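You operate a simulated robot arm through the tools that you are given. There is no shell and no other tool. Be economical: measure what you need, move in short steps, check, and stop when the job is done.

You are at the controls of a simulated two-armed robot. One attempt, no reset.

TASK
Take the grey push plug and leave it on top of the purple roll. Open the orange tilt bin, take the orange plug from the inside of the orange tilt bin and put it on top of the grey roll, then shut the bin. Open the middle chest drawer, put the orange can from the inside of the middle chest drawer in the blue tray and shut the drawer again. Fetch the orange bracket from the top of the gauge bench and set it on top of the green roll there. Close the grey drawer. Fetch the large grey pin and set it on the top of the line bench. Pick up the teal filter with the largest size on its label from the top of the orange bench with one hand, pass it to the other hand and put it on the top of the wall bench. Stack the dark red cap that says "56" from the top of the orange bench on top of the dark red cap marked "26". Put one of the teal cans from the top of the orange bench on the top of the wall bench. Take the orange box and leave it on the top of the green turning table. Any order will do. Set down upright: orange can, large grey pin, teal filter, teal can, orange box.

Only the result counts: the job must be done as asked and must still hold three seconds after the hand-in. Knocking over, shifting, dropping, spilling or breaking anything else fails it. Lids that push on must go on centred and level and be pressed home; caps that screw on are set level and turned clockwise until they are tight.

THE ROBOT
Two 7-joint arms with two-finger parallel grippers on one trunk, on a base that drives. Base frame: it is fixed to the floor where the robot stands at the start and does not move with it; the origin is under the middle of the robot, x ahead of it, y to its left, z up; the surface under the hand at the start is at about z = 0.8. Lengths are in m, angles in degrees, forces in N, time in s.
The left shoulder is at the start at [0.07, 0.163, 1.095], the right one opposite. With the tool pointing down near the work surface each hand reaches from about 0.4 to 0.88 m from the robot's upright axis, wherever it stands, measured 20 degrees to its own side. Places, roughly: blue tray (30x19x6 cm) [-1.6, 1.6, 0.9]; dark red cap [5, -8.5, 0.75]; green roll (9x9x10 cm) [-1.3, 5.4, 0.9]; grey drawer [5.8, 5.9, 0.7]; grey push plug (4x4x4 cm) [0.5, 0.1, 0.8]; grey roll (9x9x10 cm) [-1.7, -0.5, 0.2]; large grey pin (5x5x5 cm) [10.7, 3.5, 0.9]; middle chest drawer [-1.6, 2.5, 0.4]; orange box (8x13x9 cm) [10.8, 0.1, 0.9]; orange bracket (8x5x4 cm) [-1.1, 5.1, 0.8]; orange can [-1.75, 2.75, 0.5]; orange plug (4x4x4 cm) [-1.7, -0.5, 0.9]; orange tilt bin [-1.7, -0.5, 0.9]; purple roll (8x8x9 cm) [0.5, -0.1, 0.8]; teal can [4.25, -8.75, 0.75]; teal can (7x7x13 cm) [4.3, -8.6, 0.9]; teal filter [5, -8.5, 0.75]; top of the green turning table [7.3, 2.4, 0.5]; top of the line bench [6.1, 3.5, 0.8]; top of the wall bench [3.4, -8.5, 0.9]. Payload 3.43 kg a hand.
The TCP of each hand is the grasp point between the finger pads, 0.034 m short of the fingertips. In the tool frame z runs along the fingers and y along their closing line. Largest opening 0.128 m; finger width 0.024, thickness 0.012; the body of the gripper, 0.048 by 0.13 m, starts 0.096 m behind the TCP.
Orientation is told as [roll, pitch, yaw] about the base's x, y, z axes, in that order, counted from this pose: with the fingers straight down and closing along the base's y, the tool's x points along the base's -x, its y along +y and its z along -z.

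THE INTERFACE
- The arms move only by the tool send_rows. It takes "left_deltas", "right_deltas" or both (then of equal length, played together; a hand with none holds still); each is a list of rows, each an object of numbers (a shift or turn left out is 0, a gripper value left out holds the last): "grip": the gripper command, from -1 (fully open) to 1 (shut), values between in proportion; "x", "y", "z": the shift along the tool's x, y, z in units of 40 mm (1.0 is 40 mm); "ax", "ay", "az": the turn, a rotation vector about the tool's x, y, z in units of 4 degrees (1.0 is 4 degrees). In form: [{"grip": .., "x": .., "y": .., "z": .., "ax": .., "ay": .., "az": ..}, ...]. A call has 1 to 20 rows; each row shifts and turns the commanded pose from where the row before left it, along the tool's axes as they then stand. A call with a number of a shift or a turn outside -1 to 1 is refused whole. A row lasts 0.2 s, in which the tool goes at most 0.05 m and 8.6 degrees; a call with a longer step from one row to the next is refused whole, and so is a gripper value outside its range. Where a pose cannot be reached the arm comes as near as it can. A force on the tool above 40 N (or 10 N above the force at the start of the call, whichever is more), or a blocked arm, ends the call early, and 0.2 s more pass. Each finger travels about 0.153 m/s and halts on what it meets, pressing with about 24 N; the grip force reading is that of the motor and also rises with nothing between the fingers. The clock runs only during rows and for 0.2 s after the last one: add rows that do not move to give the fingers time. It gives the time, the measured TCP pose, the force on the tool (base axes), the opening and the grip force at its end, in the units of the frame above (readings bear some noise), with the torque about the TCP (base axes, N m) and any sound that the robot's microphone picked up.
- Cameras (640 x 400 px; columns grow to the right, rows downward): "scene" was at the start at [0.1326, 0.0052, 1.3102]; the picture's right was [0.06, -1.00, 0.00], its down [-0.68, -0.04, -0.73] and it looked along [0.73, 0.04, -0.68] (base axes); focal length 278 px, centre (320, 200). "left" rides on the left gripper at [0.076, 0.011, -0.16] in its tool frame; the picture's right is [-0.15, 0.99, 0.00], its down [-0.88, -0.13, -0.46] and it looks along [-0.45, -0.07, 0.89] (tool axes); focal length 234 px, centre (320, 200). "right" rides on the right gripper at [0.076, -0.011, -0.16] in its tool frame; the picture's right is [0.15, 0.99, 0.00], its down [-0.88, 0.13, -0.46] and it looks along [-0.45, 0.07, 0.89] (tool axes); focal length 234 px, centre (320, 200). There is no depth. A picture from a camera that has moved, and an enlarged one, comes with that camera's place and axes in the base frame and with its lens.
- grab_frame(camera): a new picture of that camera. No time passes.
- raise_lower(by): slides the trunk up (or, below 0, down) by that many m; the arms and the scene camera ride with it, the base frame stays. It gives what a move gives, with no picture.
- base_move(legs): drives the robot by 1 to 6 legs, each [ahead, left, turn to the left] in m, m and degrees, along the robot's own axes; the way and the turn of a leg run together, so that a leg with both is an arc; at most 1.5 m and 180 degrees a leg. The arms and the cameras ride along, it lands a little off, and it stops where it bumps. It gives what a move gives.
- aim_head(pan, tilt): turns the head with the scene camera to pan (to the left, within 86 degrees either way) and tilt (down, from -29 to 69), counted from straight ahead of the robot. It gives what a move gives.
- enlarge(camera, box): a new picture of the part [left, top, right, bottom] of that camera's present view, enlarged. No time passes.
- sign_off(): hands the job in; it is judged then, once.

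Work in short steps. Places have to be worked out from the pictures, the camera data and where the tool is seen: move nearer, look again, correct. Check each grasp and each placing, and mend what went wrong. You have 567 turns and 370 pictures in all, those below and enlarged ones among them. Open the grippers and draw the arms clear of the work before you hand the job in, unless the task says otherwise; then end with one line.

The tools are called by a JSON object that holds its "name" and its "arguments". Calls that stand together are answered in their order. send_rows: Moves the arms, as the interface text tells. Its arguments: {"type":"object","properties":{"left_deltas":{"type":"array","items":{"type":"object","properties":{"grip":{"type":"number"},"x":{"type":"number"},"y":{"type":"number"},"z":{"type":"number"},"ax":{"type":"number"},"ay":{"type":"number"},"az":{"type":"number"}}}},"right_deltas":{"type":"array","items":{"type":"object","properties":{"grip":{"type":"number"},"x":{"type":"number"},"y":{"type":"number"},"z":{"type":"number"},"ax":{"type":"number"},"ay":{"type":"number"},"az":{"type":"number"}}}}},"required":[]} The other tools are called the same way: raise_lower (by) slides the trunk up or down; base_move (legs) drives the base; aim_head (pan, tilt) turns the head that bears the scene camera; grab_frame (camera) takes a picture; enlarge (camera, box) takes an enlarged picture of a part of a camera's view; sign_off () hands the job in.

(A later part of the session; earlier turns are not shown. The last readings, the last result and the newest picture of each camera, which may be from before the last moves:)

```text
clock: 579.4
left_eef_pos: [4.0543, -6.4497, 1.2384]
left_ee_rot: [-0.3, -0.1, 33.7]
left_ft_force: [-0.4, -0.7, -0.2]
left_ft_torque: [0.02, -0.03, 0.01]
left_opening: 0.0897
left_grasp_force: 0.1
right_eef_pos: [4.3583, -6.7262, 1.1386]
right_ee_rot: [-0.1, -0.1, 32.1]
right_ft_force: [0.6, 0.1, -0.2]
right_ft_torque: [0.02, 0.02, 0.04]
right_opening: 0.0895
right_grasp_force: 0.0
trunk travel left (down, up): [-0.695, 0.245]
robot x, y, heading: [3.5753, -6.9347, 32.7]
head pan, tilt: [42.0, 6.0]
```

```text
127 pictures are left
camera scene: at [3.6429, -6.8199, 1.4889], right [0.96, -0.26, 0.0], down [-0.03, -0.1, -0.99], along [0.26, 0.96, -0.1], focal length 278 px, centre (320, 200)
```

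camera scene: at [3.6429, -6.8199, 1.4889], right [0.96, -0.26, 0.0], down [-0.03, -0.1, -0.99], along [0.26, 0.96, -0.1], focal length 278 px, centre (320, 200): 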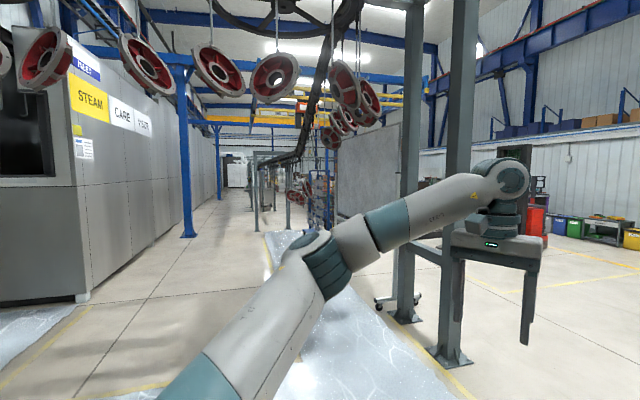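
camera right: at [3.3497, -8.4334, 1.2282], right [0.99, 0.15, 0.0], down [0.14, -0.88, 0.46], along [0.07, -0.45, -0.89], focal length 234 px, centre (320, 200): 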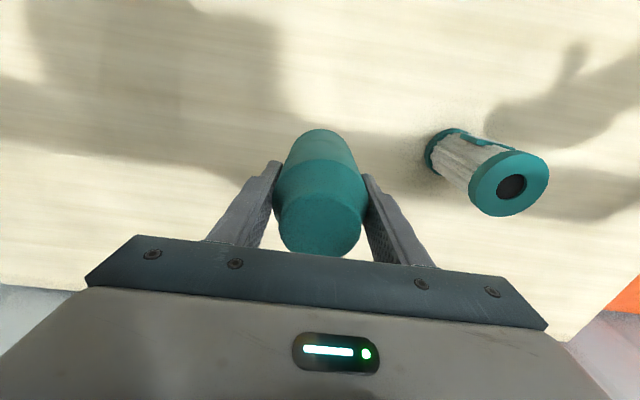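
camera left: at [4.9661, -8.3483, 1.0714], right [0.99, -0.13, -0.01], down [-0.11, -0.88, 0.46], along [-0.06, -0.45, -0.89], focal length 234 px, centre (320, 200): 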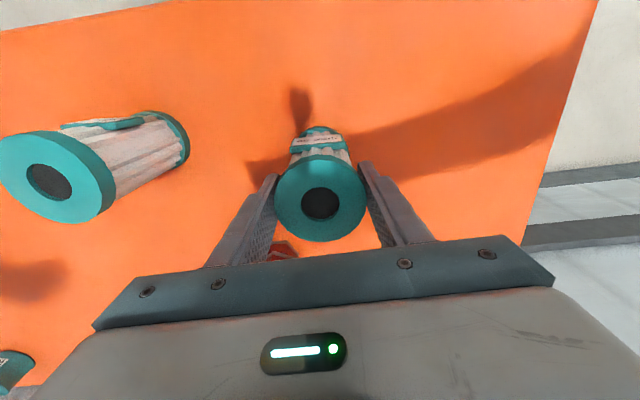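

Posts of the conveyor stand at (5.2, -4.4/-5.1); the open floor is east of them, with a forklift near (8.7, -2.9). Drive east to about (6.4, -6.0) first.

{"name": "base_move", "arguments": {"legs": [[0, 0, -14], [1.5, 0, 0], [1.4, 0, 0]]}}

{"name": "aim_head", "arguments": {"pan": 50, "tilt": 8}}

{"name": "grab_frame", "arguments": {"camera": "scene"}}

```text
clock: 594.2
left_eef_pos: [6.9294, -5.7431, 1.2378]
left_ee_rot: [-0.3, -0.2, 17.1]
left_ft_force: [-0.1, 0.0, -1.0]
left_ft_torque: [0.0, -0.01, -0.01]
left_opening: 0.0897
left_grasp_force: 0.1
right_eef_pos: [7.1398, -6.0948, 1.1387]
right_ee_rot: [0.0, 0.1, 15.4]
right_ft_force: [0.0, -0.1, 0.7]
right_ft_torque: [0.01, 0.04, 0.01]
right_opening: 0.0896
right_grasp_force: 0.0
trunk travel left (down, up): [-0.695, 0.245]
robot x, y, heading: [6.3327, -6.0737, 16.2]
head pan, tilt: [42.0, 6.0]
```

```text
clock: 594.9
left_eef_pos: [6.929, -5.7425, 1.2382]
left_ee_rot: [-0.4, -0.1, 17.0]
left_ft_force: [0.4, -0.4, -0.7]
left_ft_torque: [-0.01, 0.01, 0.01]
left_opening: 0.0894
left_grasp_force: 0.0
right_eef_pos: [7.1414, -6.0951, 1.138]
right_ee_rot: [0.0, 0.0, 15.4]
right_ft_force: [0.0, -0.1, 0.4]
right_ft_torque: [-0.02, 0.0, 0.01]
right_opening: 0.0894
right_grasp_force: 0.1
trunk travel left (down, up): [-0.695, 0.245]
robot x, y, heading: [6.3332, -6.0683, 16.4]
head pan, tilt: [50.0, 8.0]
```

```text
126 pictures are left
camera scene: at [6.4172, -5.9732, 1.4856], right [0.91, -0.41, 0.0], down [-0.06, -0.13, -0.99], along [0.4, 0.91, -0.14], focal length 278 px, centre (320, 200)
```

scene: 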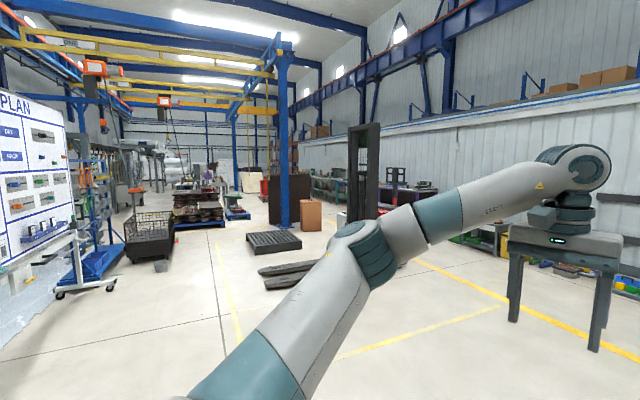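

Try the lane east of the forklift: drive to about (9.5, -5.3) and look north from there.

{"name": "base_move", "arguments": {"legs": [[0, 0, -3], [1.5, 0, 0], [1.5, 0, 0], [0, 0, 75]]}}

{"name": "aim_head", "arguments": {"pan": 0, "tilt": 8}}

{"name": "grab_frame", "arguments": {"camera": "scene"}}

```text
clock: 612.9
left_eef_pos: [9.0758, -4.6585, 1.2387]
left_ee_rot: [-0.3, -0.1, 90.6]
left_ft_force: [0.2, 0.0, -0.9]
left_ft_torque: [-0.01, -0.01, 0.03]
left_opening: 0.0897
left_grasp_force: 0.2
right_eef_pos: [9.474, -4.5557, 1.1383]
right_ee_rot: [0.0, 0.0, 88.9]
right_ft_force: [0.3, 0.3, 0.3]
right_ft_torque: [-0.01, -0.03, 0.0]
right_opening: 0.0895
right_grasp_force: 0.0
trunk travel left (down, up): [-0.695, 0.245]
robot x, y, heading: [9.2239, -5.3255, 89.8]
head pan, tilt: [50.0, 8.0]
```

```text
clock: 614.1
left_eef_pos: [9.0749, -4.6599, 1.2384]
left_ee_rot: [-0.2, 0.0, 90.6]
left_ft_force: [-0.1, -0.4, 0.3]
left_ft_torque: [0.04, 0.02, 0.0]
left_opening: 0.0895
left_grasp_force: 0.2
right_eef_pos: [9.4739, -4.5564, 1.1398]
right_ee_rot: [0.0, 0.0, 89.1]
right_ft_force: [0.5, -0.5, 0.1]
right_ft_torque: [-0.01, -0.01, -0.03]
right_opening: 0.0897
right_grasp_force: 0.1
trunk travel left (down, up): [-0.695, 0.245]
robot x, y, heading: [9.2239, -5.3289, 89.6]
head pan, tilt: [0.0, 8.0]
```

```text
125 pictures are left
camera scene: at [9.2234, -5.1826, 1.4856], right [1.0, 0.0, 0.0], down [0.0, -0.14, -0.99], along [0.0, 0.99, -0.14], focal length 278 px, centre (320, 200)
```

scene: 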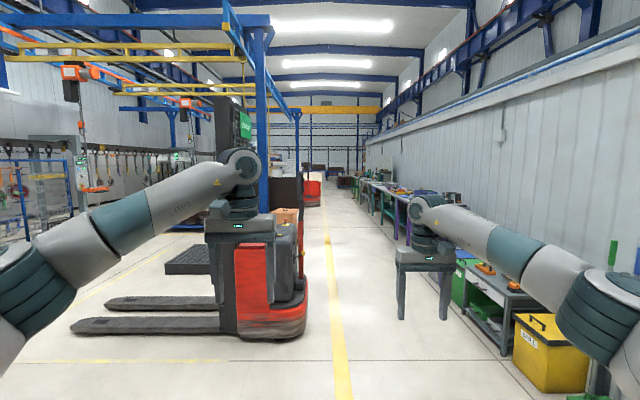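

There's a clear lane at x ≈ 9.8 between the forklift and the benches. Shift right and drive north.

{"name": "base_move", "arguments": {"legs": [[0, -0.58, 0], [1.5, 0, 0], [1.5, 0, 0], [1.5, 0, 0]]}}

{"name": "aim_head", "arguments": {"pan": -45, "tilt": 22}}

{"name": "grab_frame", "arguments": {"camera": "scene"}}

```text
clock: 638.5
left_eef_pos: [9.7471, -0.1514, 1.2388]
left_ee_rot: [-0.4, -0.1, 89.5]
left_ft_force: [0.1, -0.1, 0.1]
left_ft_torque: [0.04, -0.01, 0.03]
left_opening: 0.0896
left_grasp_force: 0.0
right_eef_pos: [10.145, -0.0541, 1.1398]
right_ee_rot: [-0.1, 0.0, 88.0]
right_ft_force: [-0.3, 0.1, 0.3]
right_ft_torque: [0.01, 0.01, 0.01]
right_opening: 0.0898
right_grasp_force: 0.1
trunk travel left (down, up): [-0.695, 0.245]
robot x, y, heading: [9.8862, -0.8215, 88.6]
head pan, tilt: [0.0, 8.0]
```

```text
clock: 639.6
left_eef_pos: [9.7473, -0.1508, 1.2392]
left_ee_rot: [-0.3, -0.1, 89.6]
left_ft_force: [0.0, 0.1, -0.4]
left_ft_torque: [-0.01, 0.02, 0.03]
left_opening: 0.0895
left_grasp_force: 0.0
right_eef_pos: [10.1464, -0.0541, 1.1393]
right_ee_rot: [0.0, 0.0, 87.9]
right_ft_force: [0.0, 0.4, 0.0]
right_ft_torque: [0.01, 0.03, 0.0]
right_opening: 0.0896
right_grasp_force: 0.1
trunk travel left (down, up): [-0.695, 0.245]
robot x, y, heading: [9.8827, -0.8208, 88.8]
head pan, tilt: [-45.0, 22.0]
```

```text
124 pictures are left
camera scene: at [9.9503, -0.7052, 1.4629], right [0.69, -0.72, 0.0], down [-0.27, -0.26, -0.93], along [0.67, 0.64, -0.37], focal length 278 px, centre (320, 200)
```

scene: 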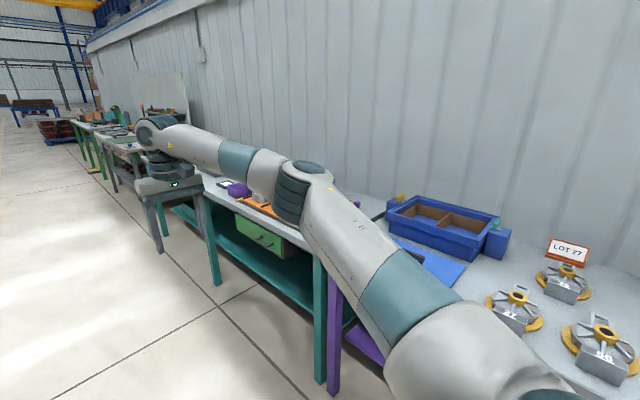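

Move 0.3 m away from the benches, turn to face east, then shift north to y ≈ 0.05.

{"name": "base_move", "arguments": {"legs": [[0, 0.3, 0], [0, 0, -88.8], [0, 0.85, 0]]}}

{"name": "aim_head", "arguments": {"pan": 0, "tilt": 38}}

{"name": "grab_frame", "arguments": {"camera": "scene"}}

```text
clock: 649.6
left_eef_pos: [10.257, 0.1932, 1.2362]
left_ee_rot: [-0.3, -0.1, 0.2]
left_ft_force: [0.0, 0.2, 0.9]
left_ft_torque: [0.01, 0.01, 0.0]
left_opening: 0.0897
left_grasp_force: 0.1
right_eef_pos: [10.3567, -0.2046, 1.1392]
right_ee_rot: [0.0, 0.0, -1.4]
right_ft_force: [0.1, 0.4, 0.0]
right_ft_torque: [-0.02, 0.0, -0.04]
right_opening: 0.0896
right_grasp_force: 0.2
trunk travel left (down, up): [-0.695, 0.245]
robot x, y, heading: [9.5857, 0.0515, -0.5]
head pan, tilt: [-45.0, 22.0]
```

```text
clock: 650.8
left_eef_pos: [10.257, 0.1939, 1.2391]
left_ee_rot: [-0.3, -0.1, 0.2]
left_ft_force: [0.3, 0.1, 0.1]
left_ft_torque: [-0.02, 0.02, 0.05]
left_opening: 0.0895
left_grasp_force: 0.0
right_eef_pos: [10.3576, -0.2045, 1.138]
right_ee_rot: [-0.1, 0.1, -1.4]
right_ft_force: [-0.3, 0.5, 0.0]
right_ft_torque: [0.0, 0.02, 0.01]
right_opening: 0.0897
right_grasp_force: 0.1
trunk travel left (down, up): [-0.695, 0.245]
robot x, y, heading: [9.5876, 0.0508, -0.7]
head pan, tilt: [0.0, 38.0]
```

```text
123 pictures are left
camera scene: at [9.7252, 0.0501, 1.4377], right [-0.01, -1.0, 0.0], down [-0.62, 0.01, -0.79], along [0.79, -0.01, -0.62], focal length 278 px, centre (320, 200)
```

scene: 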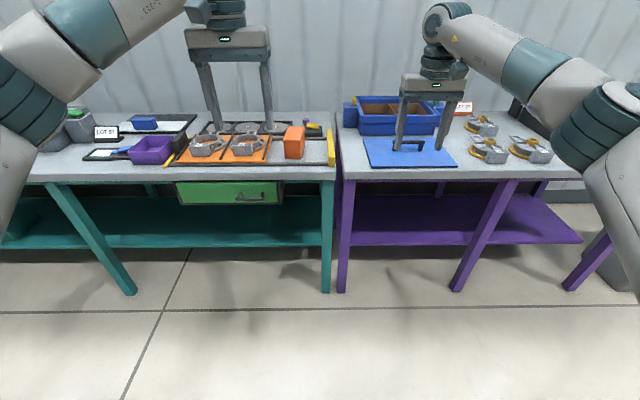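

The orange box is at ≈ [10.81, 0.15]. Enlarge it.

{"name": "enlarge", "arguments": {"camera": "scene", "box": [170, 100, 350, 190]}}

{"name": "grab_frame", "arguments": {"camera": "left"}}

```text
3.56 times, centred on (260, 145) of scene
camera zoom: at [9.7252, 0.0501, 1.4377], right [-0.01, -1.0, 0.0], down [-0.62, 0.01, -0.79], along [0.79, -0.01, -0.62], focal length 987 px, centre (533, 396)
```

zoom: 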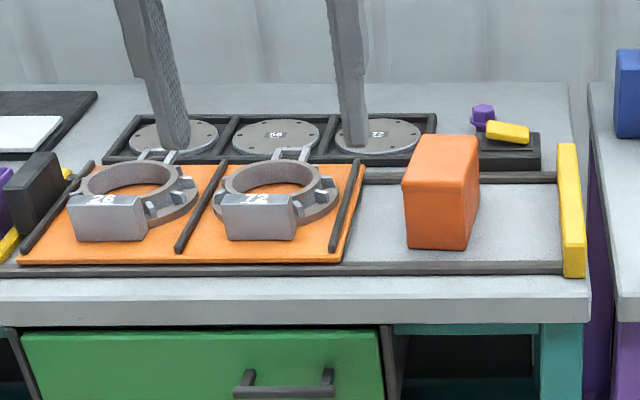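

```text
121 pictures are left
camera left: at [10.1807, 0.2057, 1.3989], right [0.14, 0.99, -0.01], down [0.88, -0.12, 0.46], along [0.45, -0.07, -0.89], focal length 234 px, centre (320, 200)
```

left: 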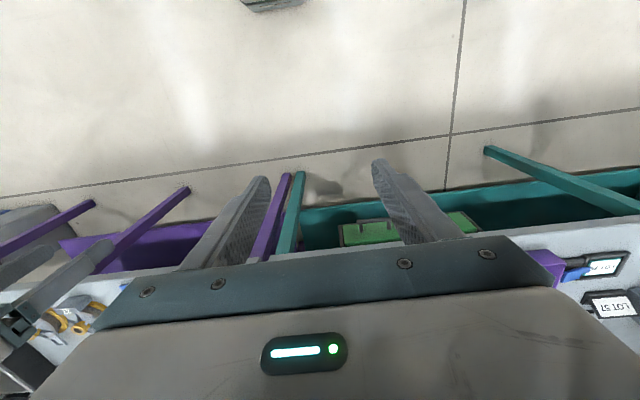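

Raise the right hand a bit, drive 0.27 m closer, and view from the left hand's camera.

{"name": "send_rows", "arguments": {"right_deltas": [{"z": -0.9, "x": 0.5}, {"z": -0.9, "x": 0.5}, {"z": -0.9, "x": 0.5}, {}]}}

{"name": "base_move", "arguments": {"legs": [[0.27, 0, 0.7]]}}

{"name": "send_rows", "arguments": {"left_deltas": [{"x": -0.8, "grip": -0.8}, {"x": -0.8}, {"x": -0.6}, {}]}}

{"name": "grab_frame", "arguments": {"camera": "left"}}

{"name": "grab_frame", "arguments": {"camera": "scene"}}

```text
clock: 651.8
left_eef_pos: [10.2562, 0.1946, 1.2382]
left_ee_rot: [-0.3, 0.0, 0.2]
left_ft_force: [0.2, 0.4, 0.8]
left_ft_torque: [0.0, -0.01, 0.0]
left_opening: 0.0897
left_grasp_force: 0.0
right_eef_pos: [10.2964, -0.2038, 1.2452]
right_ee_rot: [0.0, -0.1, -1.5]
right_ft_force: [-0.5, -0.6, -0.2]
right_ft_torque: [0.02, 0.05, -0.02]
right_opening: 0.0896
right_grasp_force: 0.0
trunk travel left (down, up): [-0.695, 0.245]
robot x, y, heading: [9.5868, 0.0551, -0.7]
head pan, tilt: [0.0, 38.0]
```

```text
clock: 653.7
left_eef_pos: [10.5287, 0.2039, 1.2382]
left_ee_rot: [-0.3, -0.2, 1.2]
left_ft_force: [0.3, 0.0, -0.2]
left_ft_torque: [0.04, -0.04, 0.0]
left_opening: 0.0894
left_grasp_force: 0.0
right_eef_pos: [10.5749, -0.1946, 1.2466]
right_ee_rot: [0.0, -0.1, -0.5]
right_ft_force: [-0.4, -0.8, -0.2]
right_ft_torque: [0.02, -0.01, -0.01]
right_opening: 0.0898
right_grasp_force: 0.0
trunk travel left (down, up): [-0.695, 0.245]
robot x, y, heading: [9.8627, 0.0528, -0.1]
head pan, tilt: [0.0, 38.0]
```

```text
clock: 654.7
left_eef_pos: [10.6164, 0.2047, 1.2404]
left_ee_rot: [-0.3, -0.2, 1.1]
left_ft_force: [-0.8, 0.4, -0.5]
left_ft_torque: [-0.03, -0.01, 0.01]
left_opening: 0.1147
left_grasp_force: 0.1
right_eef_pos: [10.5759, -0.1935, 1.2467]
right_ee_rot: [-0.1, 0.0, -0.4]
right_ft_force: [-0.1, 0.0, -0.2]
right_ft_torque: [-0.01, -0.02, -0.03]
right_opening: 0.0895
right_grasp_force: 0.1
trunk travel left (down, up): [-0.695, 0.245]
robot x, y, heading: [9.8651, 0.0517, 0.4]
head pan, tilt: [0.0, 38.0]
```

```text
120 pictures are left
camera left: at [10.5405, 0.2161, 1.4008], right [0.13, 0.99, -0.01], down [0.88, -0.11, 0.46], along [0.45, -0.06, -0.89], focal length 234 px, centre (320, 200)
```

left: 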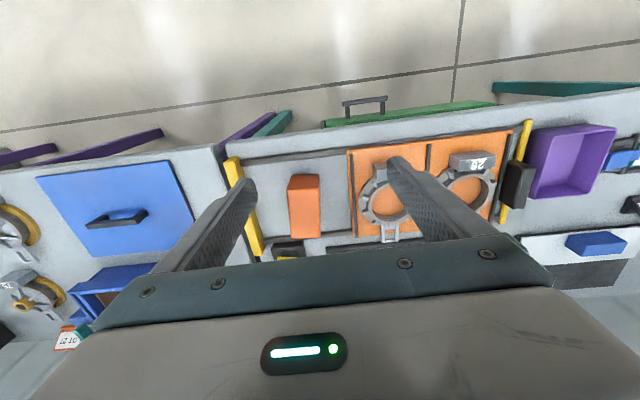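

```text
119 pictures are left
camera scene: at [10.0002, 0.0516, 1.4378], right [0.0, -1.0, 0.0], down [-0.62, 0.0, -0.79], along [0.79, 0.0, -0.62], focal length 278 px, centre (320, 200)
```

scene: 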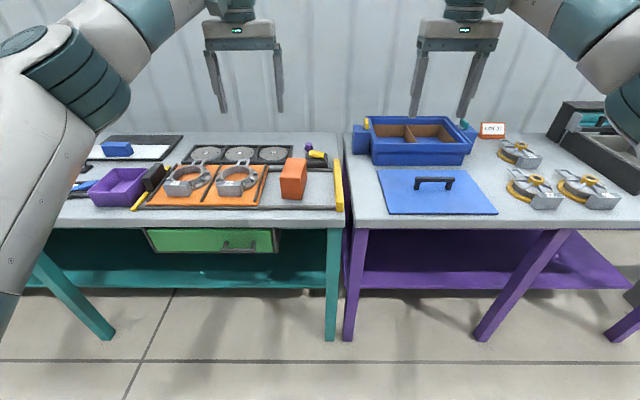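

Box top centre ≈ [10.74, 0.14, 0.985]. Move the left hand above it at z 1.13 and look again.

{"name": "send_rows", "arguments": {"left_deltas": [{"x": -0.84, "y": -0.4}, {"x": -0.84, "y": -0.4}, {"x": -0.84, "y": -0.4}, {"x": -0.84, "y": -0.37}, {"z": 0.9}, {"z": 0.9}, {"z": 0.9}, {}]}}

{"name": "grab_frame", "arguments": {"camera": "left"}}

{"name": "enlarge", "arguments": {"camera": "scene", "box": [230, 100, 370, 220]}}

```text
clock: 656.5
left_eef_pos: [10.6549, 0.1766, 1.1122]
left_ee_rot: [-0.4, -0.2, 1.1]
left_ft_force: [-0.9, -0.1, -0.5]
left_ft_torque: [-0.01, 0.0, -0.01]
left_opening: 0.1154
left_grasp_force: 0.1
left hand out of reach, approached as far as the arm can: row 2, 3, 4
right_eef_pos: [10.5757, -0.1925, 1.2457]
right_ee_rot: [-0.1, 0.0, -0.5]
right_ft_force: [-0.1, 0.3, -0.2]
right_ft_torque: [-0.01, -0.03, 0.02]
right_opening: 0.0897
right_grasp_force: 0.0
trunk travel left (down, up): [-0.695, 0.245]
robot x, y, heading: [9.8639, 0.0488, -0.1]
head pan, tilt: [0.0, 38.0]
```

```text
118 pictures are left
camera left: at [10.5791, 0.1859, 1.2727], right [0.13, 0.99, -0.01], down [0.88, -0.11, 0.46], along [0.45, -0.06, -0.89], focal length 234 px, centre (320, 200)
```

left: 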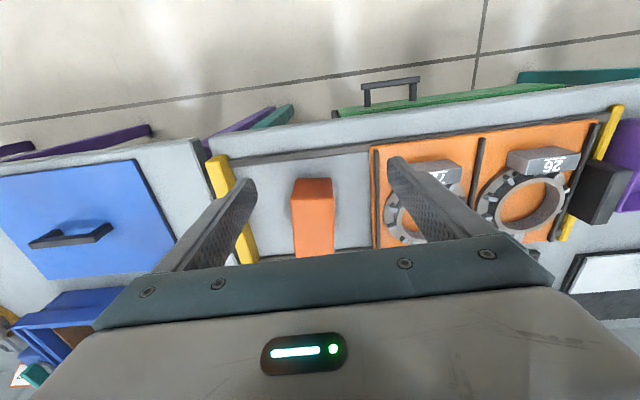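

```text
3.33 times, centred on (300, 160) of scene
camera zoom: at [10.0004, 0.0517, 1.4378], right [0.0, -1.0, 0.0], down [-0.62, 0.0, -0.79], along [0.79, 0.0, -0.62], focal length 926 px, centre (387, 333)
```

zoom: 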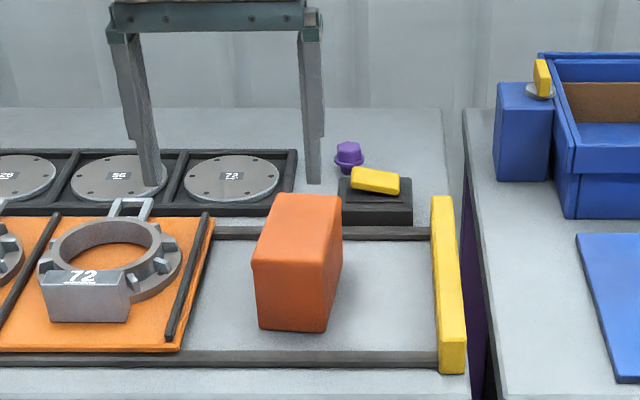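

The box centre is farther: ≈ [10.81, 0.145], top ≈ 0.94. Move the base 0.2 m closer.

{"name": "base_move", "arguments": {"legs": [[0.2, 0, 0]]}}

{"name": "grab_frame", "arguments": {"camera": "left"}}

{"name": "grab_frame", "arguments": {"camera": "scene"}}

```text
clock: 658.1
left_eef_pos: [10.855, 0.1756, 1.1142]
left_ee_rot: [-0.2, -0.2, 1.2]
left_ft_force: [0.2, 0.3, 0.6]
left_ft_torque: [-0.04, -0.02, -0.03]
left_opening: 0.1151
left_grasp_force: 0.0
right_eef_pos: [10.7751, -0.1911, 1.2466]
right_ee_rot: [0.0, 0.0, -0.4]
right_ft_force: [0.2, -0.4, 0.7]
right_ft_torque: [-0.03, 0.0, 0.0]
right_opening: 0.0896
right_grasp_force: 0.1
trunk travel left (down, up): [-0.695, 0.245]
robot x, y, heading: [10.062, 0.05, 0.2]
head pan, tilt: [0.0, 38.0]
```

```text
116 pictures are left
camera left: at [10.7783, 0.1875, 1.2738], right [0.13, 0.99, -0.01], down [0.88, -0.11, 0.46], along [0.46, -0.06, -0.89], focal length 234 px, centre (320, 200)
```

left: 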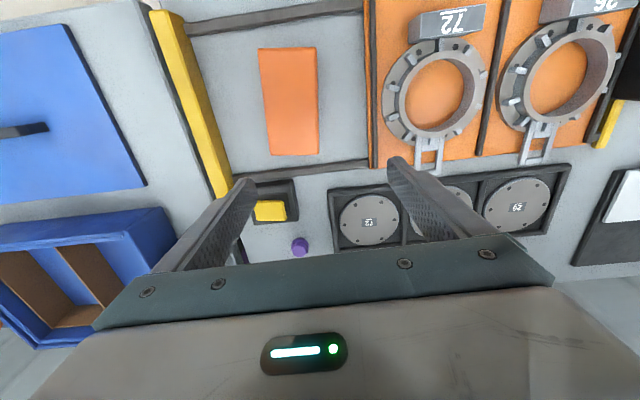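

```text
115 pictures are left
camera scene: at [10.1997, 0.0523, 1.4379], right [0.01, -1.0, 0.0], down [-0.62, 0.0, -0.79], along [0.79, 0.0, -0.62], focal length 278 px, centre (320, 200)
```

scene: 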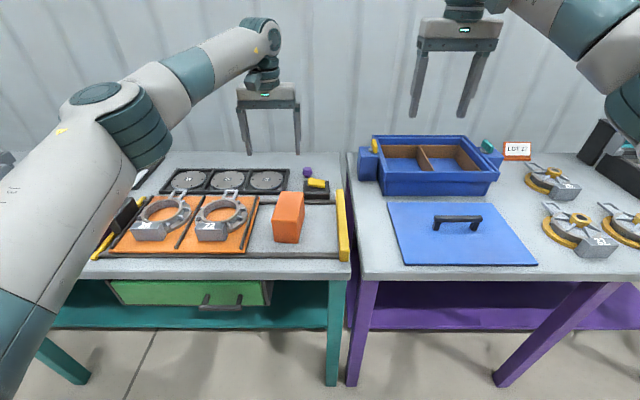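

Box top centre ≈ [10.801, 0.142, 0.932]. Align and descend to TCP z 0.92, then grip across its 8 cm width.

{"name": "send_rows", "arguments": {"left_deltas": [{"x": 0.68, "y": -0.42, "az": -0.5}, {"x": 0.68, "y": -0.42, "az": -0.5}, {"z": 0.9}, {"z": 0.9}, {"z": 0.9}, {"z": 0.6}, {}]}}

{"name": "grab_frame", "arguments": {"camera": "left"}}

```text
clock: 659.7
left_eef_pos: [10.8022, 0.1398, 0.9817]
left_ee_rot: [-0.5, -0.2, 5.3]
left_ft_force: [-0.2, 0.1, -0.4]
left_ft_torque: [-0.04, -0.02, 0.01]
left_opening: 0.1152
left_grasp_force: 0.1
right_eef_pos: [10.7758, -0.1909, 1.2462]
right_ee_rot: [0.0, -0.1, -0.5]
right_ft_force: [-0.5, 0.2, 0.4]
right_ft_torque: [-0.04, 0.0, 0.0]
right_opening: 0.0896
right_grasp_force: 0.0
trunk travel left (down, up): [-0.695, 0.245]
robot x, y, heading: [10.0671, 0.0499, 0.1]
head pan, tilt: [0.0, 38.0]
```

```text
114 pictures are left
camera left: at [10.7254, 0.1449, 1.1424], right [0.06, 1.0, -0.01], down [0.89, -0.05, 0.46], along [0.46, -0.03, -0.89], focal length 234 px, centre (320, 200)
```

left: 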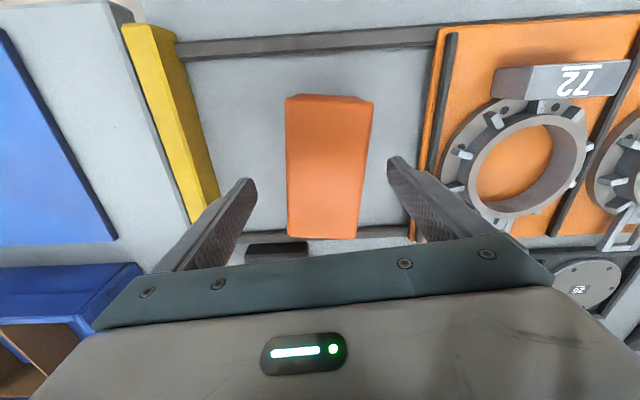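

Box centred. Descend 6 cm and close.

{"name": "send_rows", "arguments": {"left_deltas": [{"z": 0.75}, {"z": 0.75}, {}, {"grip": 0.0}, {"grip": 0.5}, {"grip": 1}, {"grip": 1}]}}

{"name": "send_rows", "arguments": {"left_deltas": [{"z": -0.4}, {"z": -0.7}, {"z": -0.9}, {"z": -0.9}, {"z": -0.9}, {"z": -0.9}, {"z": -0.9}, {}]}}

{"name": "grab_frame", "arguments": {"camera": "left"}}

{"name": "grab_frame", "arguments": {"camera": "scene"}}

```text
clock: 661.3
left_eef_pos: [10.8034, 0.141, 0.9206]
left_ee_rot: [-0.2, -0.1, 5.2]
left_ft_force: [0.0, 0.3, 1.6]
left_ft_torque: [0.16, -0.04, -0.11]
left_opening: 0.0751
left_grasp_force: 23.9
right_eef_pos: [10.7771, -0.1913, 1.2468]
right_ee_rot: [0.0, 0.0, -0.5]
right_ft_force: [-0.7, 0.1, 0.2]
right_ft_torque: [0.01, -0.02, 0.0]
right_opening: 0.0897
right_grasp_force: 0.1
trunk travel left (down, up): [-0.695, 0.245]
robot x, y, heading: [10.0658, 0.0518, 0.3]
head pan, tilt: [0.0, 38.0]
```

```text
clock: 663.1
left_eef_pos: [10.8035, 0.1394, 1.1468]
left_ee_rot: [-0.4, -0.1, 5.2]
left_ft_force: [1.1, -0.8, -3.2]
left_ft_torque: [0.02, 0.03, 0.01]
left_opening: 0.0733
left_grasp_force: 24.2
right_eef_pos: [10.7777, -0.1909, 1.2456]
right_ee_rot: [-0.1, 0.0, -0.4]
right_ft_force: [0.3, 0.8, 0.0]
right_ft_torque: [0.03, 0.01, 0.02]
right_opening: 0.0895
right_grasp_force: 0.1
trunk travel left (down, up): [-0.695, 0.245]
robot x, y, heading: [10.0675, 0.0528, 0.3]
head pan, tilt: [0.0, 38.0]
```

```text
113 pictures are left
camera left: at [10.7274, 0.144, 1.3071], right [0.06, 1.0, -0.01], down [0.89, -0.05, 0.46], along [0.46, -0.03, -0.89], focal length 234 px, centre (320, 200)
```

left: 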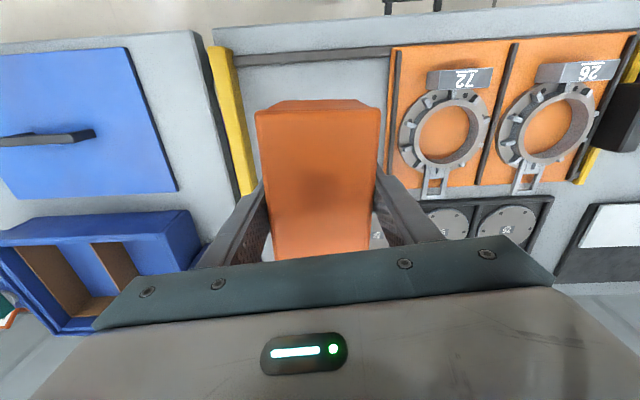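

```text
112 pictures are left
camera scene: at [10.2019, 0.0525, 1.4376], right [0.01, -1.0, 0.0], down [-0.62, 0.0, -0.79], along [0.79, 0.0, -0.62], focal length 278 px, centre (320, 200)
```

scene: 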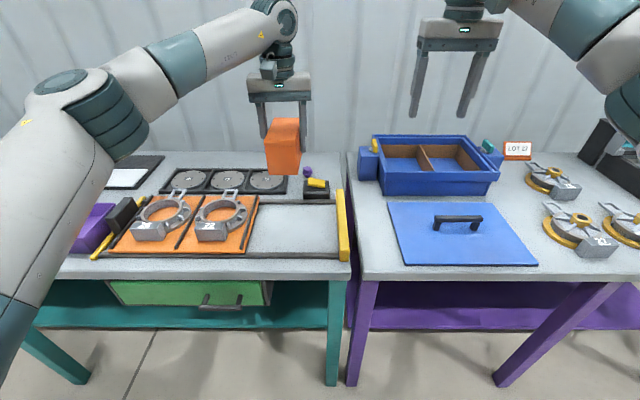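

Box held. The grey pin at [10.7, 3.5] is on the same row, so I'll fetch it with the right hand on the way. Back off and drive north in two steps.

{"name": "base_move", "arguments": {"legs": [[-0.4, 0, 0], [0, 1.5, 0]]}}

{"name": "aim_head", "arguments": {"pan": 40, "tilt": 25}}

{"name": "grab_frame", "arguments": {"camera": "scene"}}

```text
clock: 672.8
left_eef_pos: [10.4018, 1.656, 1.1467]
left_ee_rot: [-0.2, -0.1, 4.8]
left_ft_force: [1.2, 0.6, -3.7]
left_ft_torque: [0.0, 0.01, 0.04]
left_opening: 0.0731
left_grasp_force: 23.8
right_eef_pos: [10.3719, 1.3267, 1.2461]
right_ee_rot: [0.1, 0.0, -0.9]
right_ft_force: [0.4, -0.1, 0.4]
right_ft_torque: [0.02, 0.0, 0.03]
right_opening: 0.0898
right_grasp_force: 0.1
trunk travel left (down, up): [-0.695, 0.245]
robot x, y, heading: [9.661, 1.5717, -0.1]
head pan, tilt: [0.0, 38.0]
```

```text
clock: 673.8
left_eef_pos: [10.4017, 1.6564, 1.1463]
left_ee_rot: [-0.3, -0.1, 4.7]
left_ft_force: [0.1, 0.6, -3.6]
left_ft_torque: [0.01, 0.01, 0.04]
left_opening: 0.0733
left_grasp_force: 24.1
right_eef_pos: [10.3718, 1.3263, 1.2463]
right_ee_rot: [0.0, 0.0, -0.8]
right_ft_force: [-0.1, 0.0, 0.8]
right_ft_torque: [-0.02, 0.0, -0.04]
right_opening: 0.0898
right_grasp_force: 0.0
trunk travel left (down, up): [-0.695, 0.245]
robot x, y, heading: [9.6637, 1.5742, -0.4]
head pan, tilt: [40.0, 25.0]
```

```text
111 pictures are left
camera scene: at [9.7829, 1.6346, 1.458], right [0.64, -0.77, 0.0], down [-0.33, -0.27, -0.91], along [0.7, 0.58, -0.42], focal length 278 px, centre (320, 200)
```

scene: 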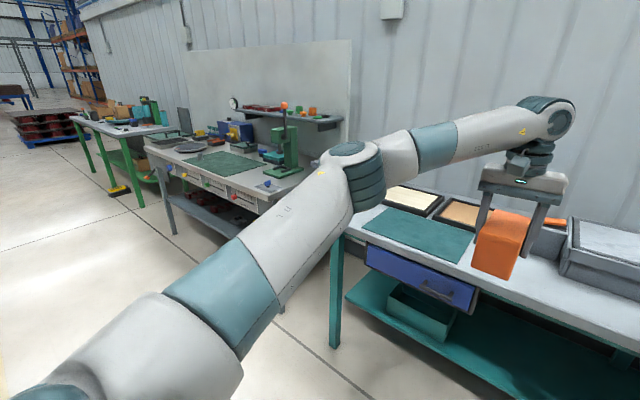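

Continue north to y ≈ 3.3.

{"name": "base_move", "arguments": {"legs": [[0, 1.5, 0], [0, 0.3, 0.4]]}}

{"name": "aim_head", "arguments": {"pan": 0, "tilt": 35}}

{"name": "grab_frame", "arguments": {"camera": "scene"}}

```text
clock: 682.8
left_eef_pos: [10.3478, 3.469, 1.1465]
left_ee_rot: [-0.4, -0.1, 7.9]
left_ft_force: [-0.3, 0.6, -2.9]
left_ft_torque: [-0.02, 0.01, -0.01]
left_opening: 0.0725
left_grasp_force: 24.3
right_eef_pos: [10.3376, 3.1386, 1.2458]
right_ee_rot: [0.1, -0.1, 2.3]
right_ft_force: [0.0, -0.2, 0.4]
right_ft_torque: [0.0, 0.04, -0.02]
right_opening: 0.0895
right_grasp_force: 0.0
trunk travel left (down, up): [-0.695, 0.245]
robot x, y, heading: [9.6144, 3.3454, 3.2]
head pan, tilt: [40.0, 25.0]
```

```text
clock: 683.9
left_eef_pos: [10.3468, 3.4714, 1.1475]
left_ee_rot: [-0.3, -0.1, 8.0]
left_ft_force: [-0.7, -0.2, -4.6]
left_ft_torque: [0.0, 0.02, 0.02]
left_opening: 0.0725
left_grasp_force: 24.0
right_eef_pos: [10.3378, 3.1395, 1.2451]
right_ee_rot: [0.0, -0.1, 2.5]
right_ft_force: [-0.1, -0.3, 0.3]
right_ft_torque: [0.03, -0.02, 0.01]
right_opening: 0.0896
right_grasp_force: 0.0
trunk travel left (down, up): [-0.695, 0.245]
robot x, y, heading: [9.613, 3.351, 3.1]
head pan, tilt: [0.0, 35.0]
```

```text
110 pictures are left
camera scene: at [9.7524, 3.3552, 1.4422], right [0.06, -1.0, 0.0], down [-0.57, -0.03, -0.82], along [0.82, 0.05, -0.57], focal length 278 px, centre (320, 200)
```

scene: 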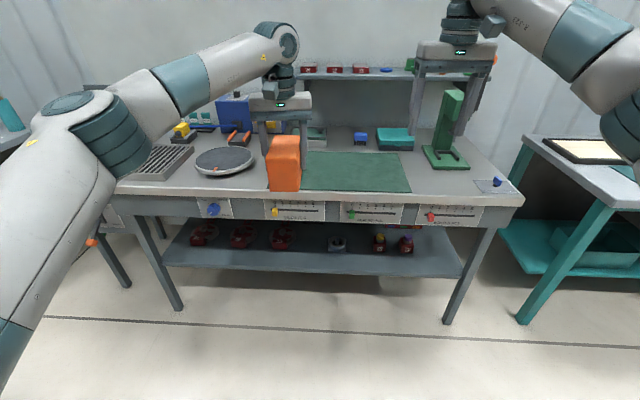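

My left hand hides the pin's place. Shift the base 0.4 m north so that the pin comes to my right.

{"name": "base_move", "arguments": {"legs": [[0, 0.4, -3.1]]}}

{"name": "grab_frame", "arguments": {"camera": "scene"}}

```text
clock: 686.4
left_eef_pos: [10.3409, 3.8382, 1.147]
left_ee_rot: [-0.4, -0.1, 5.0]
left_ft_force: [0.1, 0.1, -2.7]
left_ft_torque: [0.03, -0.02, -0.01]
left_opening: 0.0725
left_grasp_force: 23.5
right_eef_pos: [10.3146, 3.5086, 1.2445]
right_ee_rot: [0.1, 0.0, -0.5]
right_ft_force: [-0.2, -0.3, 0.1]
right_ft_torque: [0.02, -0.01, -0.01]
right_opening: 0.0897
right_grasp_force: 0.1
trunk travel left (down, up): [-0.695, 0.245]
robot x, y, heading: [9.5993, 3.7555, 0.1]
head pan, tilt: [0.0, 35.0]
```

```text
109 pictures are left
camera scene: at [9.7409, 3.7538, 1.4422], right [0.0, -1.0, 0.0], down [-0.57, 0.0, -0.82], along [0.82, 0.0, -0.57], focal length 278 px, centre (320, 200)
```

scene: 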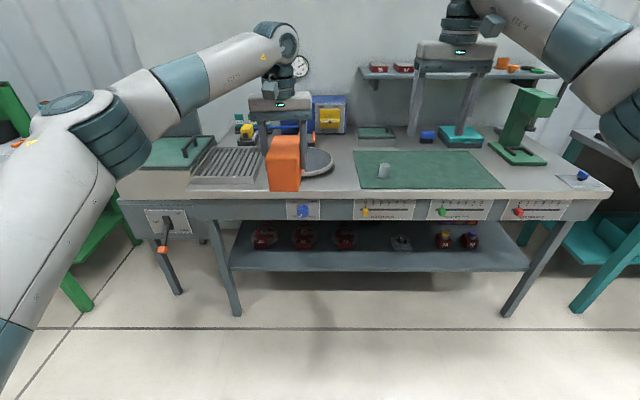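

Enlarge the grey object on the green mat and the surroundings.

{"name": "enlarge", "arguments": {"camera": "scene", "box": [340, 130, 540, 230]}}

{"name": "enlarge", "arguments": {"camera": "scene", "box": [365, 150, 405, 190]}}

```text
3.20 times, centred on (440, 180) of scene
camera zoom: at [9.7409, 3.7538, 1.4422], right [0.0, -1.0, 0.0], down [-0.57, 0.0, -0.82], along [0.82, 0.0, -0.57], focal length 888 px, centre (-64, 264)
```

zoom: 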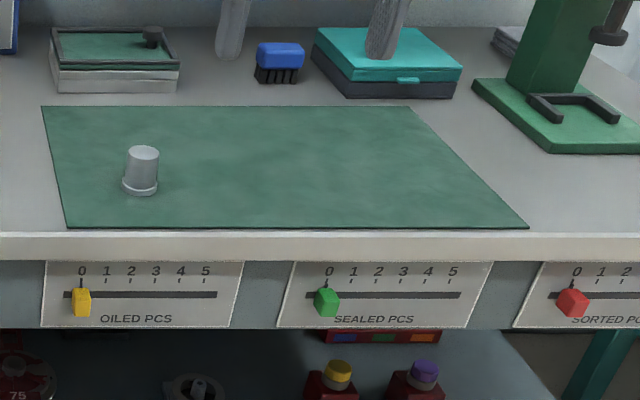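

```text
10.00 times, centred on (385, 170) of scene
camera zoom: at [9.7409, 3.7538, 1.4422], right [0.0, -1.0, 0.0], down [-0.57, 0.0, -0.82], along [0.82, 0.0, -0.57], focal length 2777 px, centre (-330, 500)
```

zoom: 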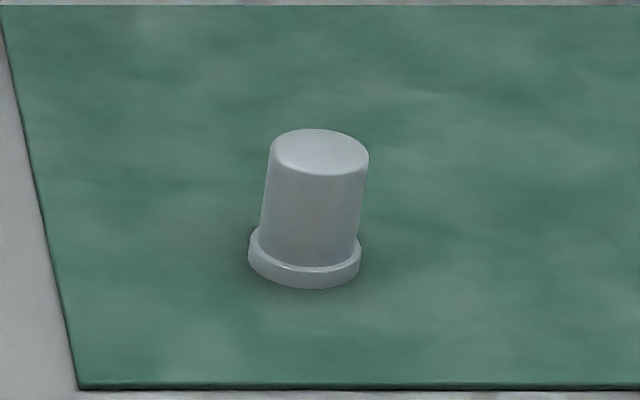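

That's the pin, flange down, at ≈ [10.75, 3.49]. Drive 0.45 m closer and look from the right hand.

{"name": "base_move", "arguments": {"legs": [[0.44, 0, 0]]}}

{"name": "grab_frame", "arguments": {"camera": "right"}}

{"name": "grab_frame", "arguments": {"camera": "scene"}}

```text
clock: 689.0
left_eef_pos: [10.78, 3.8443, 1.1473]
left_ee_rot: [-0.3, -0.1, 5.4]
left_ft_force: [0.2, 0.6, -3.2]
left_ft_torque: [0.01, -0.02, 0.02]
left_opening: 0.0721
left_grasp_force: 23.5
right_eef_pos: [10.7542, 3.514, 1.2462]
right_ee_rot: [-0.1, -0.1, -0.2]
right_ft_force: [0.0, -0.9, 0.1]
right_ft_torque: [0.0, -0.01, 0.02]
right_opening: 0.0896
right_grasp_force: 0.0
trunk travel left (down, up): [-0.695, 0.245]
robot x, y, heading: [10.041, 3.7579, 0.5]
head pan, tilt: [0.0, 35.0]
```

```text
106 pictures are left
camera right: at [10.6775, 3.504, 1.4056], right [-0.14, 0.99, 0.0], down [0.88, 0.13, 0.46], along [0.45, 0.06, -0.89], focal length 234 px, centre (320, 200)
```

right: 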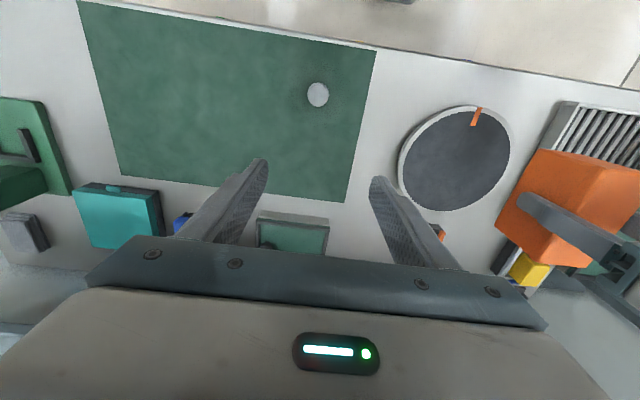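

```text
105 pictures are left
camera scene: at [10.1796, 3.7574, 1.4423], right [0.01, -1.0, 0.0], down [-0.57, 0.0, -0.82], along [0.82, 0.01, -0.57], focal length 278 px, centre (320, 200)
```

scene: 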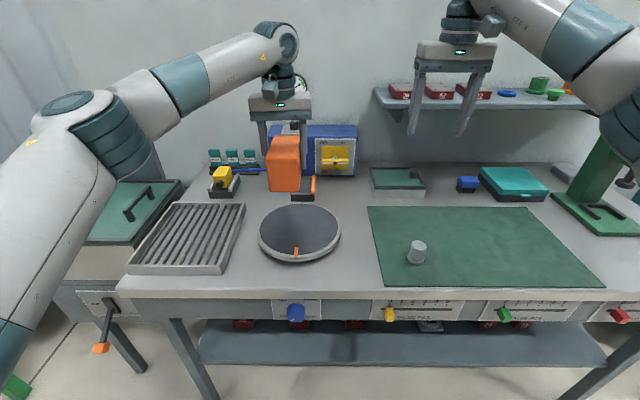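

The left opening creeps down slowly, so check how the box sits in the left hand.

{"name": "grab_frame", "arguments": {"camera": "left"}}

{"name": "enlarge", "arguments": {"camera": "scene", "box": [235, 60, 325, 200]}}

```text
104 pictures are left
camera left: at [10.703, 3.8497, 1.3076], right [0.06, 1.0, -0.01], down [0.89, -0.05, 0.46], along [0.46, -0.03, -0.89], focal length 234 px, centre (320, 200)
```

left: 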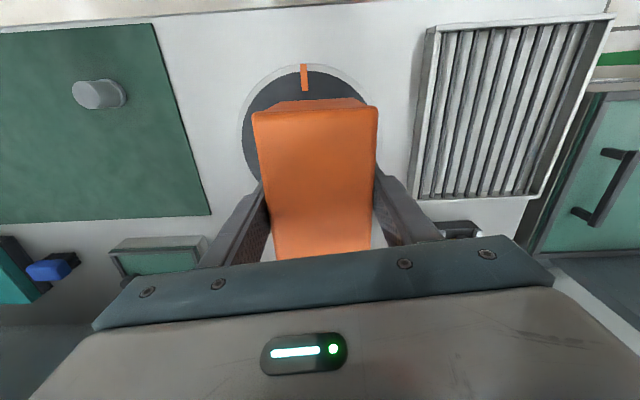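

```text
2.86 times, centred on (280, 130) of scene
camera zoom: at [10.1796, 3.7574, 1.4423], right [0.01, -1.0, 0.0], down [-0.57, 0.0, -0.82], along [0.82, 0.01, -0.57], focal length 793 px, centre (434, 400)
```

zoom: 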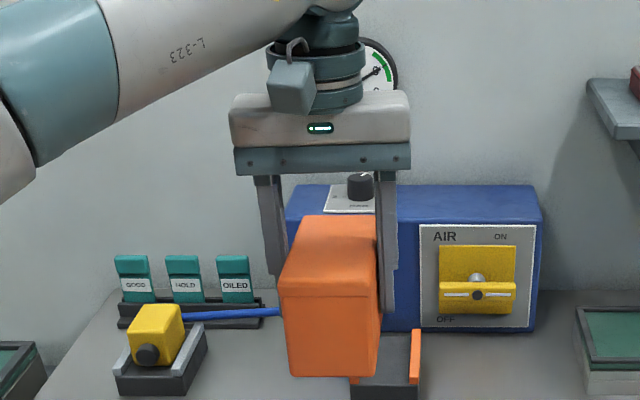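

The box is only settling between the pads. Pin top ≈ [10.702, 3.506, 0.934]. Move the right hand above it and descend part way.

{"name": "send_rows", "arguments": {"right_deltas": [{"x": 0.65, "y": -0.1, "grip": -0.1}, {"x": 0.65, "y": -0.1}, {"z": 0.9}, {"z": 0.9}, {"z": 0.9}, {"z": 0.9}, {"z": 0.9}, {"z": 0.9}, {}]}}

{"name": "grab_frame", "arguments": {"camera": "right"}}

```text
clock: 691.0
left_eef_pos: [10.7799, 3.8438, 1.1476]
left_ee_rot: [-0.3, 0.0, 5.3]
left_ft_force: [0.9, -0.3, -4.0]
left_ft_torque: [0.04, 0.01, 0.05]
left_opening: 0.0723
left_grasp_force: 24.1
right_eef_pos: [10.7027, 3.5066, 1.0265]
right_ee_rot: [0.0, -0.1, -0.3]
right_ft_force: [-0.4, -0.1, 0.6]
right_ft_torque: [-0.03, -0.02, 0.0]
right_opening: 0.0703
right_grasp_force: 0.0
trunk travel left (down, up): [-0.695, 0.245]
robot x, y, heading: [10.039, 3.7522, 0.6]
head pan, tilt: [0.0, 35.0]
```

```text
102 pictures are left
camera right: at [10.625, 3.4956, 1.1863], right [-0.14, 0.99, 0.0], down [0.88, 0.13, 0.46], along [0.45, 0.06, -0.89], focal length 234 px, centre (320, 200)
```

right: 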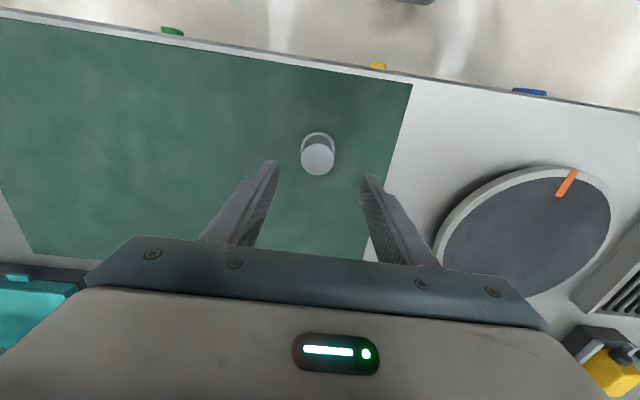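

Centred. Descend 9.5 cm and close.

{"name": "send_rows", "arguments": {"right_deltas": [{"z": 0.8, "y": -0.06}, {"z": 0.8}, {"z": 0.5}, {"z": 0.25}, {}, {"grip": 0.4}, {"grip": 1}, {"grip": 1}, {"grip": 1}]}}

{"name": "send_rows", "arguments": {"right_deltas": [{"z": -0.4}, {"z": -0.7}, {"z": -0.9}, {"z": -0.9}, {"z": -0.9}, {"z": -0.9}, {}]}}

{"name": "grab_frame", "arguments": {"camera": "right"}}

```text
clock: 693.0
left_eef_pos: [10.7803, 3.845, 1.1469]
left_ee_rot: [-0.3, -0.2, 5.3]
left_ft_force: [-0.8, 0.3, -3.0]
left_ft_torque: [-0.03, 0.01, -0.03]
left_opening: 0.0725
left_grasp_force: 24.0
right_eef_pos: [10.7016, 3.5044, 0.9336]
right_ee_rot: [0.0, 0.0, -0.3]
right_ft_force: [-0.2, -0.8, 0.2]
right_ft_torque: [-0.01, -0.04, 0.0]
right_opening: 0.0364
right_grasp_force: 23.8
trunk travel left (down, up): [-0.695, 0.245]
robot x, y, heading: [10.0429, 3.7564, 0.2]
head pan, tilt: [0.0, 35.0]
```

```text
clock: 694.6
left_eef_pos: [10.7814, 3.8445, 1.1454]
left_ee_rot: [-0.3, -0.1, 5.4]
left_ft_force: [-0.2, -0.4, -3.5]
left_ft_torque: [-0.02, 0.03, -0.01]
left_opening: 0.072
left_grasp_force: 23.7
right_eef_pos: [10.7026, 3.5062, 1.1229]
right_ee_rot: [0.1, 0.1, -0.2]
right_ft_force: [1.3, 0.2, -1.9]
right_ft_torque: [0.01, 0.04, 0.0]
right_opening: 0.0364
right_grasp_force: 23.4
trunk travel left (down, up): [-0.695, 0.245]
robot x, y, heading: [10.0433, 3.7537, 0.4]
head pan, tilt: [0.0, 35.0]
```

```text
101 pictures are left
camera right: at [10.6255, 3.4952, 1.2823], right [-0.14, 0.99, 0.0], down [0.88, 0.13, 0.46], along [0.45, 0.06, -0.89], focal length 234 px, centre (320, 200)
```

right: 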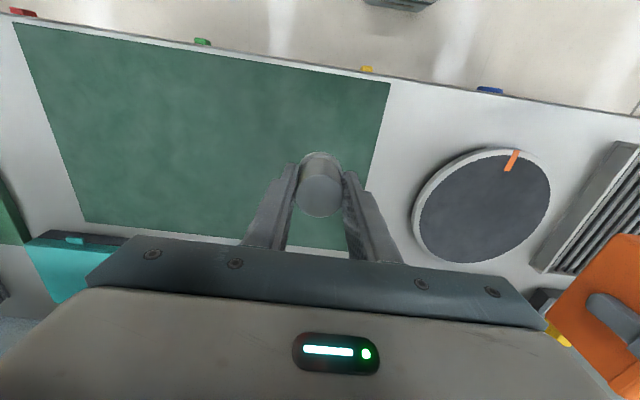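

Both objects are in hand. Back off and turn west in stages, looking around.

{"name": "base_move", "arguments": {"legs": [[-0.5, 0, 0], [0, 0, -90]]}}

{"name": "aim_head", "arguments": {"pan": -60, "tilt": 15}}

{"name": "grab_frame", "arguments": {"camera": "scene"}}

```text
clock: 697.4
left_eef_pos: [10.3178, 3.8462, 1.1485]
left_ee_rot: [-0.2, -0.2, 5.7]
left_ft_force: [-0.8, -0.1, -2.9]
left_ft_torque: [0.0, -0.08, 0.03]
left_opening: 0.0722
left_grasp_force: 24.1
right_eef_pos: [10.2422, 3.5054, 1.1248]
right_ee_rot: [-0.1, -0.2, 0.1]
right_ft_force: [-1.4, 0.6, -0.1]
right_ft_torque: [0.0, -0.1, 0.04]
right_opening: 0.036
right_grasp_force: 23.7
trunk travel left (down, up): [-0.695, 0.245]
robot x, y, heading: [9.587, 3.7494, 1.1]
head pan, tilt: [0.0, 35.0]
stopped in leg 1: the robot was blocked; the commanded pose is now the measured one
```

```text
clock: 698.6
left_eef_pos: [10.3227, 3.8448, 1.1459]
left_ee_rot: [-0.1, 0.0, 5.8]
left_ft_force: [0.0, -0.1, -4.5]
left_ft_torque: [-0.02, 0.02, -0.03]
left_opening: 0.0721
left_grasp_force: 24.2
right_eef_pos: [10.2471, 3.5053, 1.1217]
right_ee_rot: [-0.1, 0.1, 0.0]
right_ft_force: [0.7, -1.0, -1.6]
right_ft_torque: [-0.01, 0.0, 0.0]
right_opening: 0.036
right_grasp_force: 24.5
trunk travel left (down, up): [-0.695, 0.245]
robot x, y, heading: [9.5867, 3.7484, 0.9]
head pan, tilt: [-60.0, 15.0]
```

```text
100 pictures are left
camera scene: at [9.6839, 3.6714, 1.4742], right [-0.86, -0.51, 0.0], down [-0.13, 0.22, -0.97], along [0.5, -0.83, -0.26], focal length 278 px, centre (320, 200)
```

scene: 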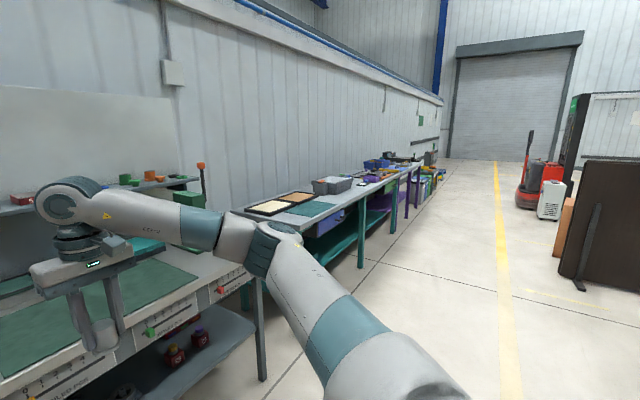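

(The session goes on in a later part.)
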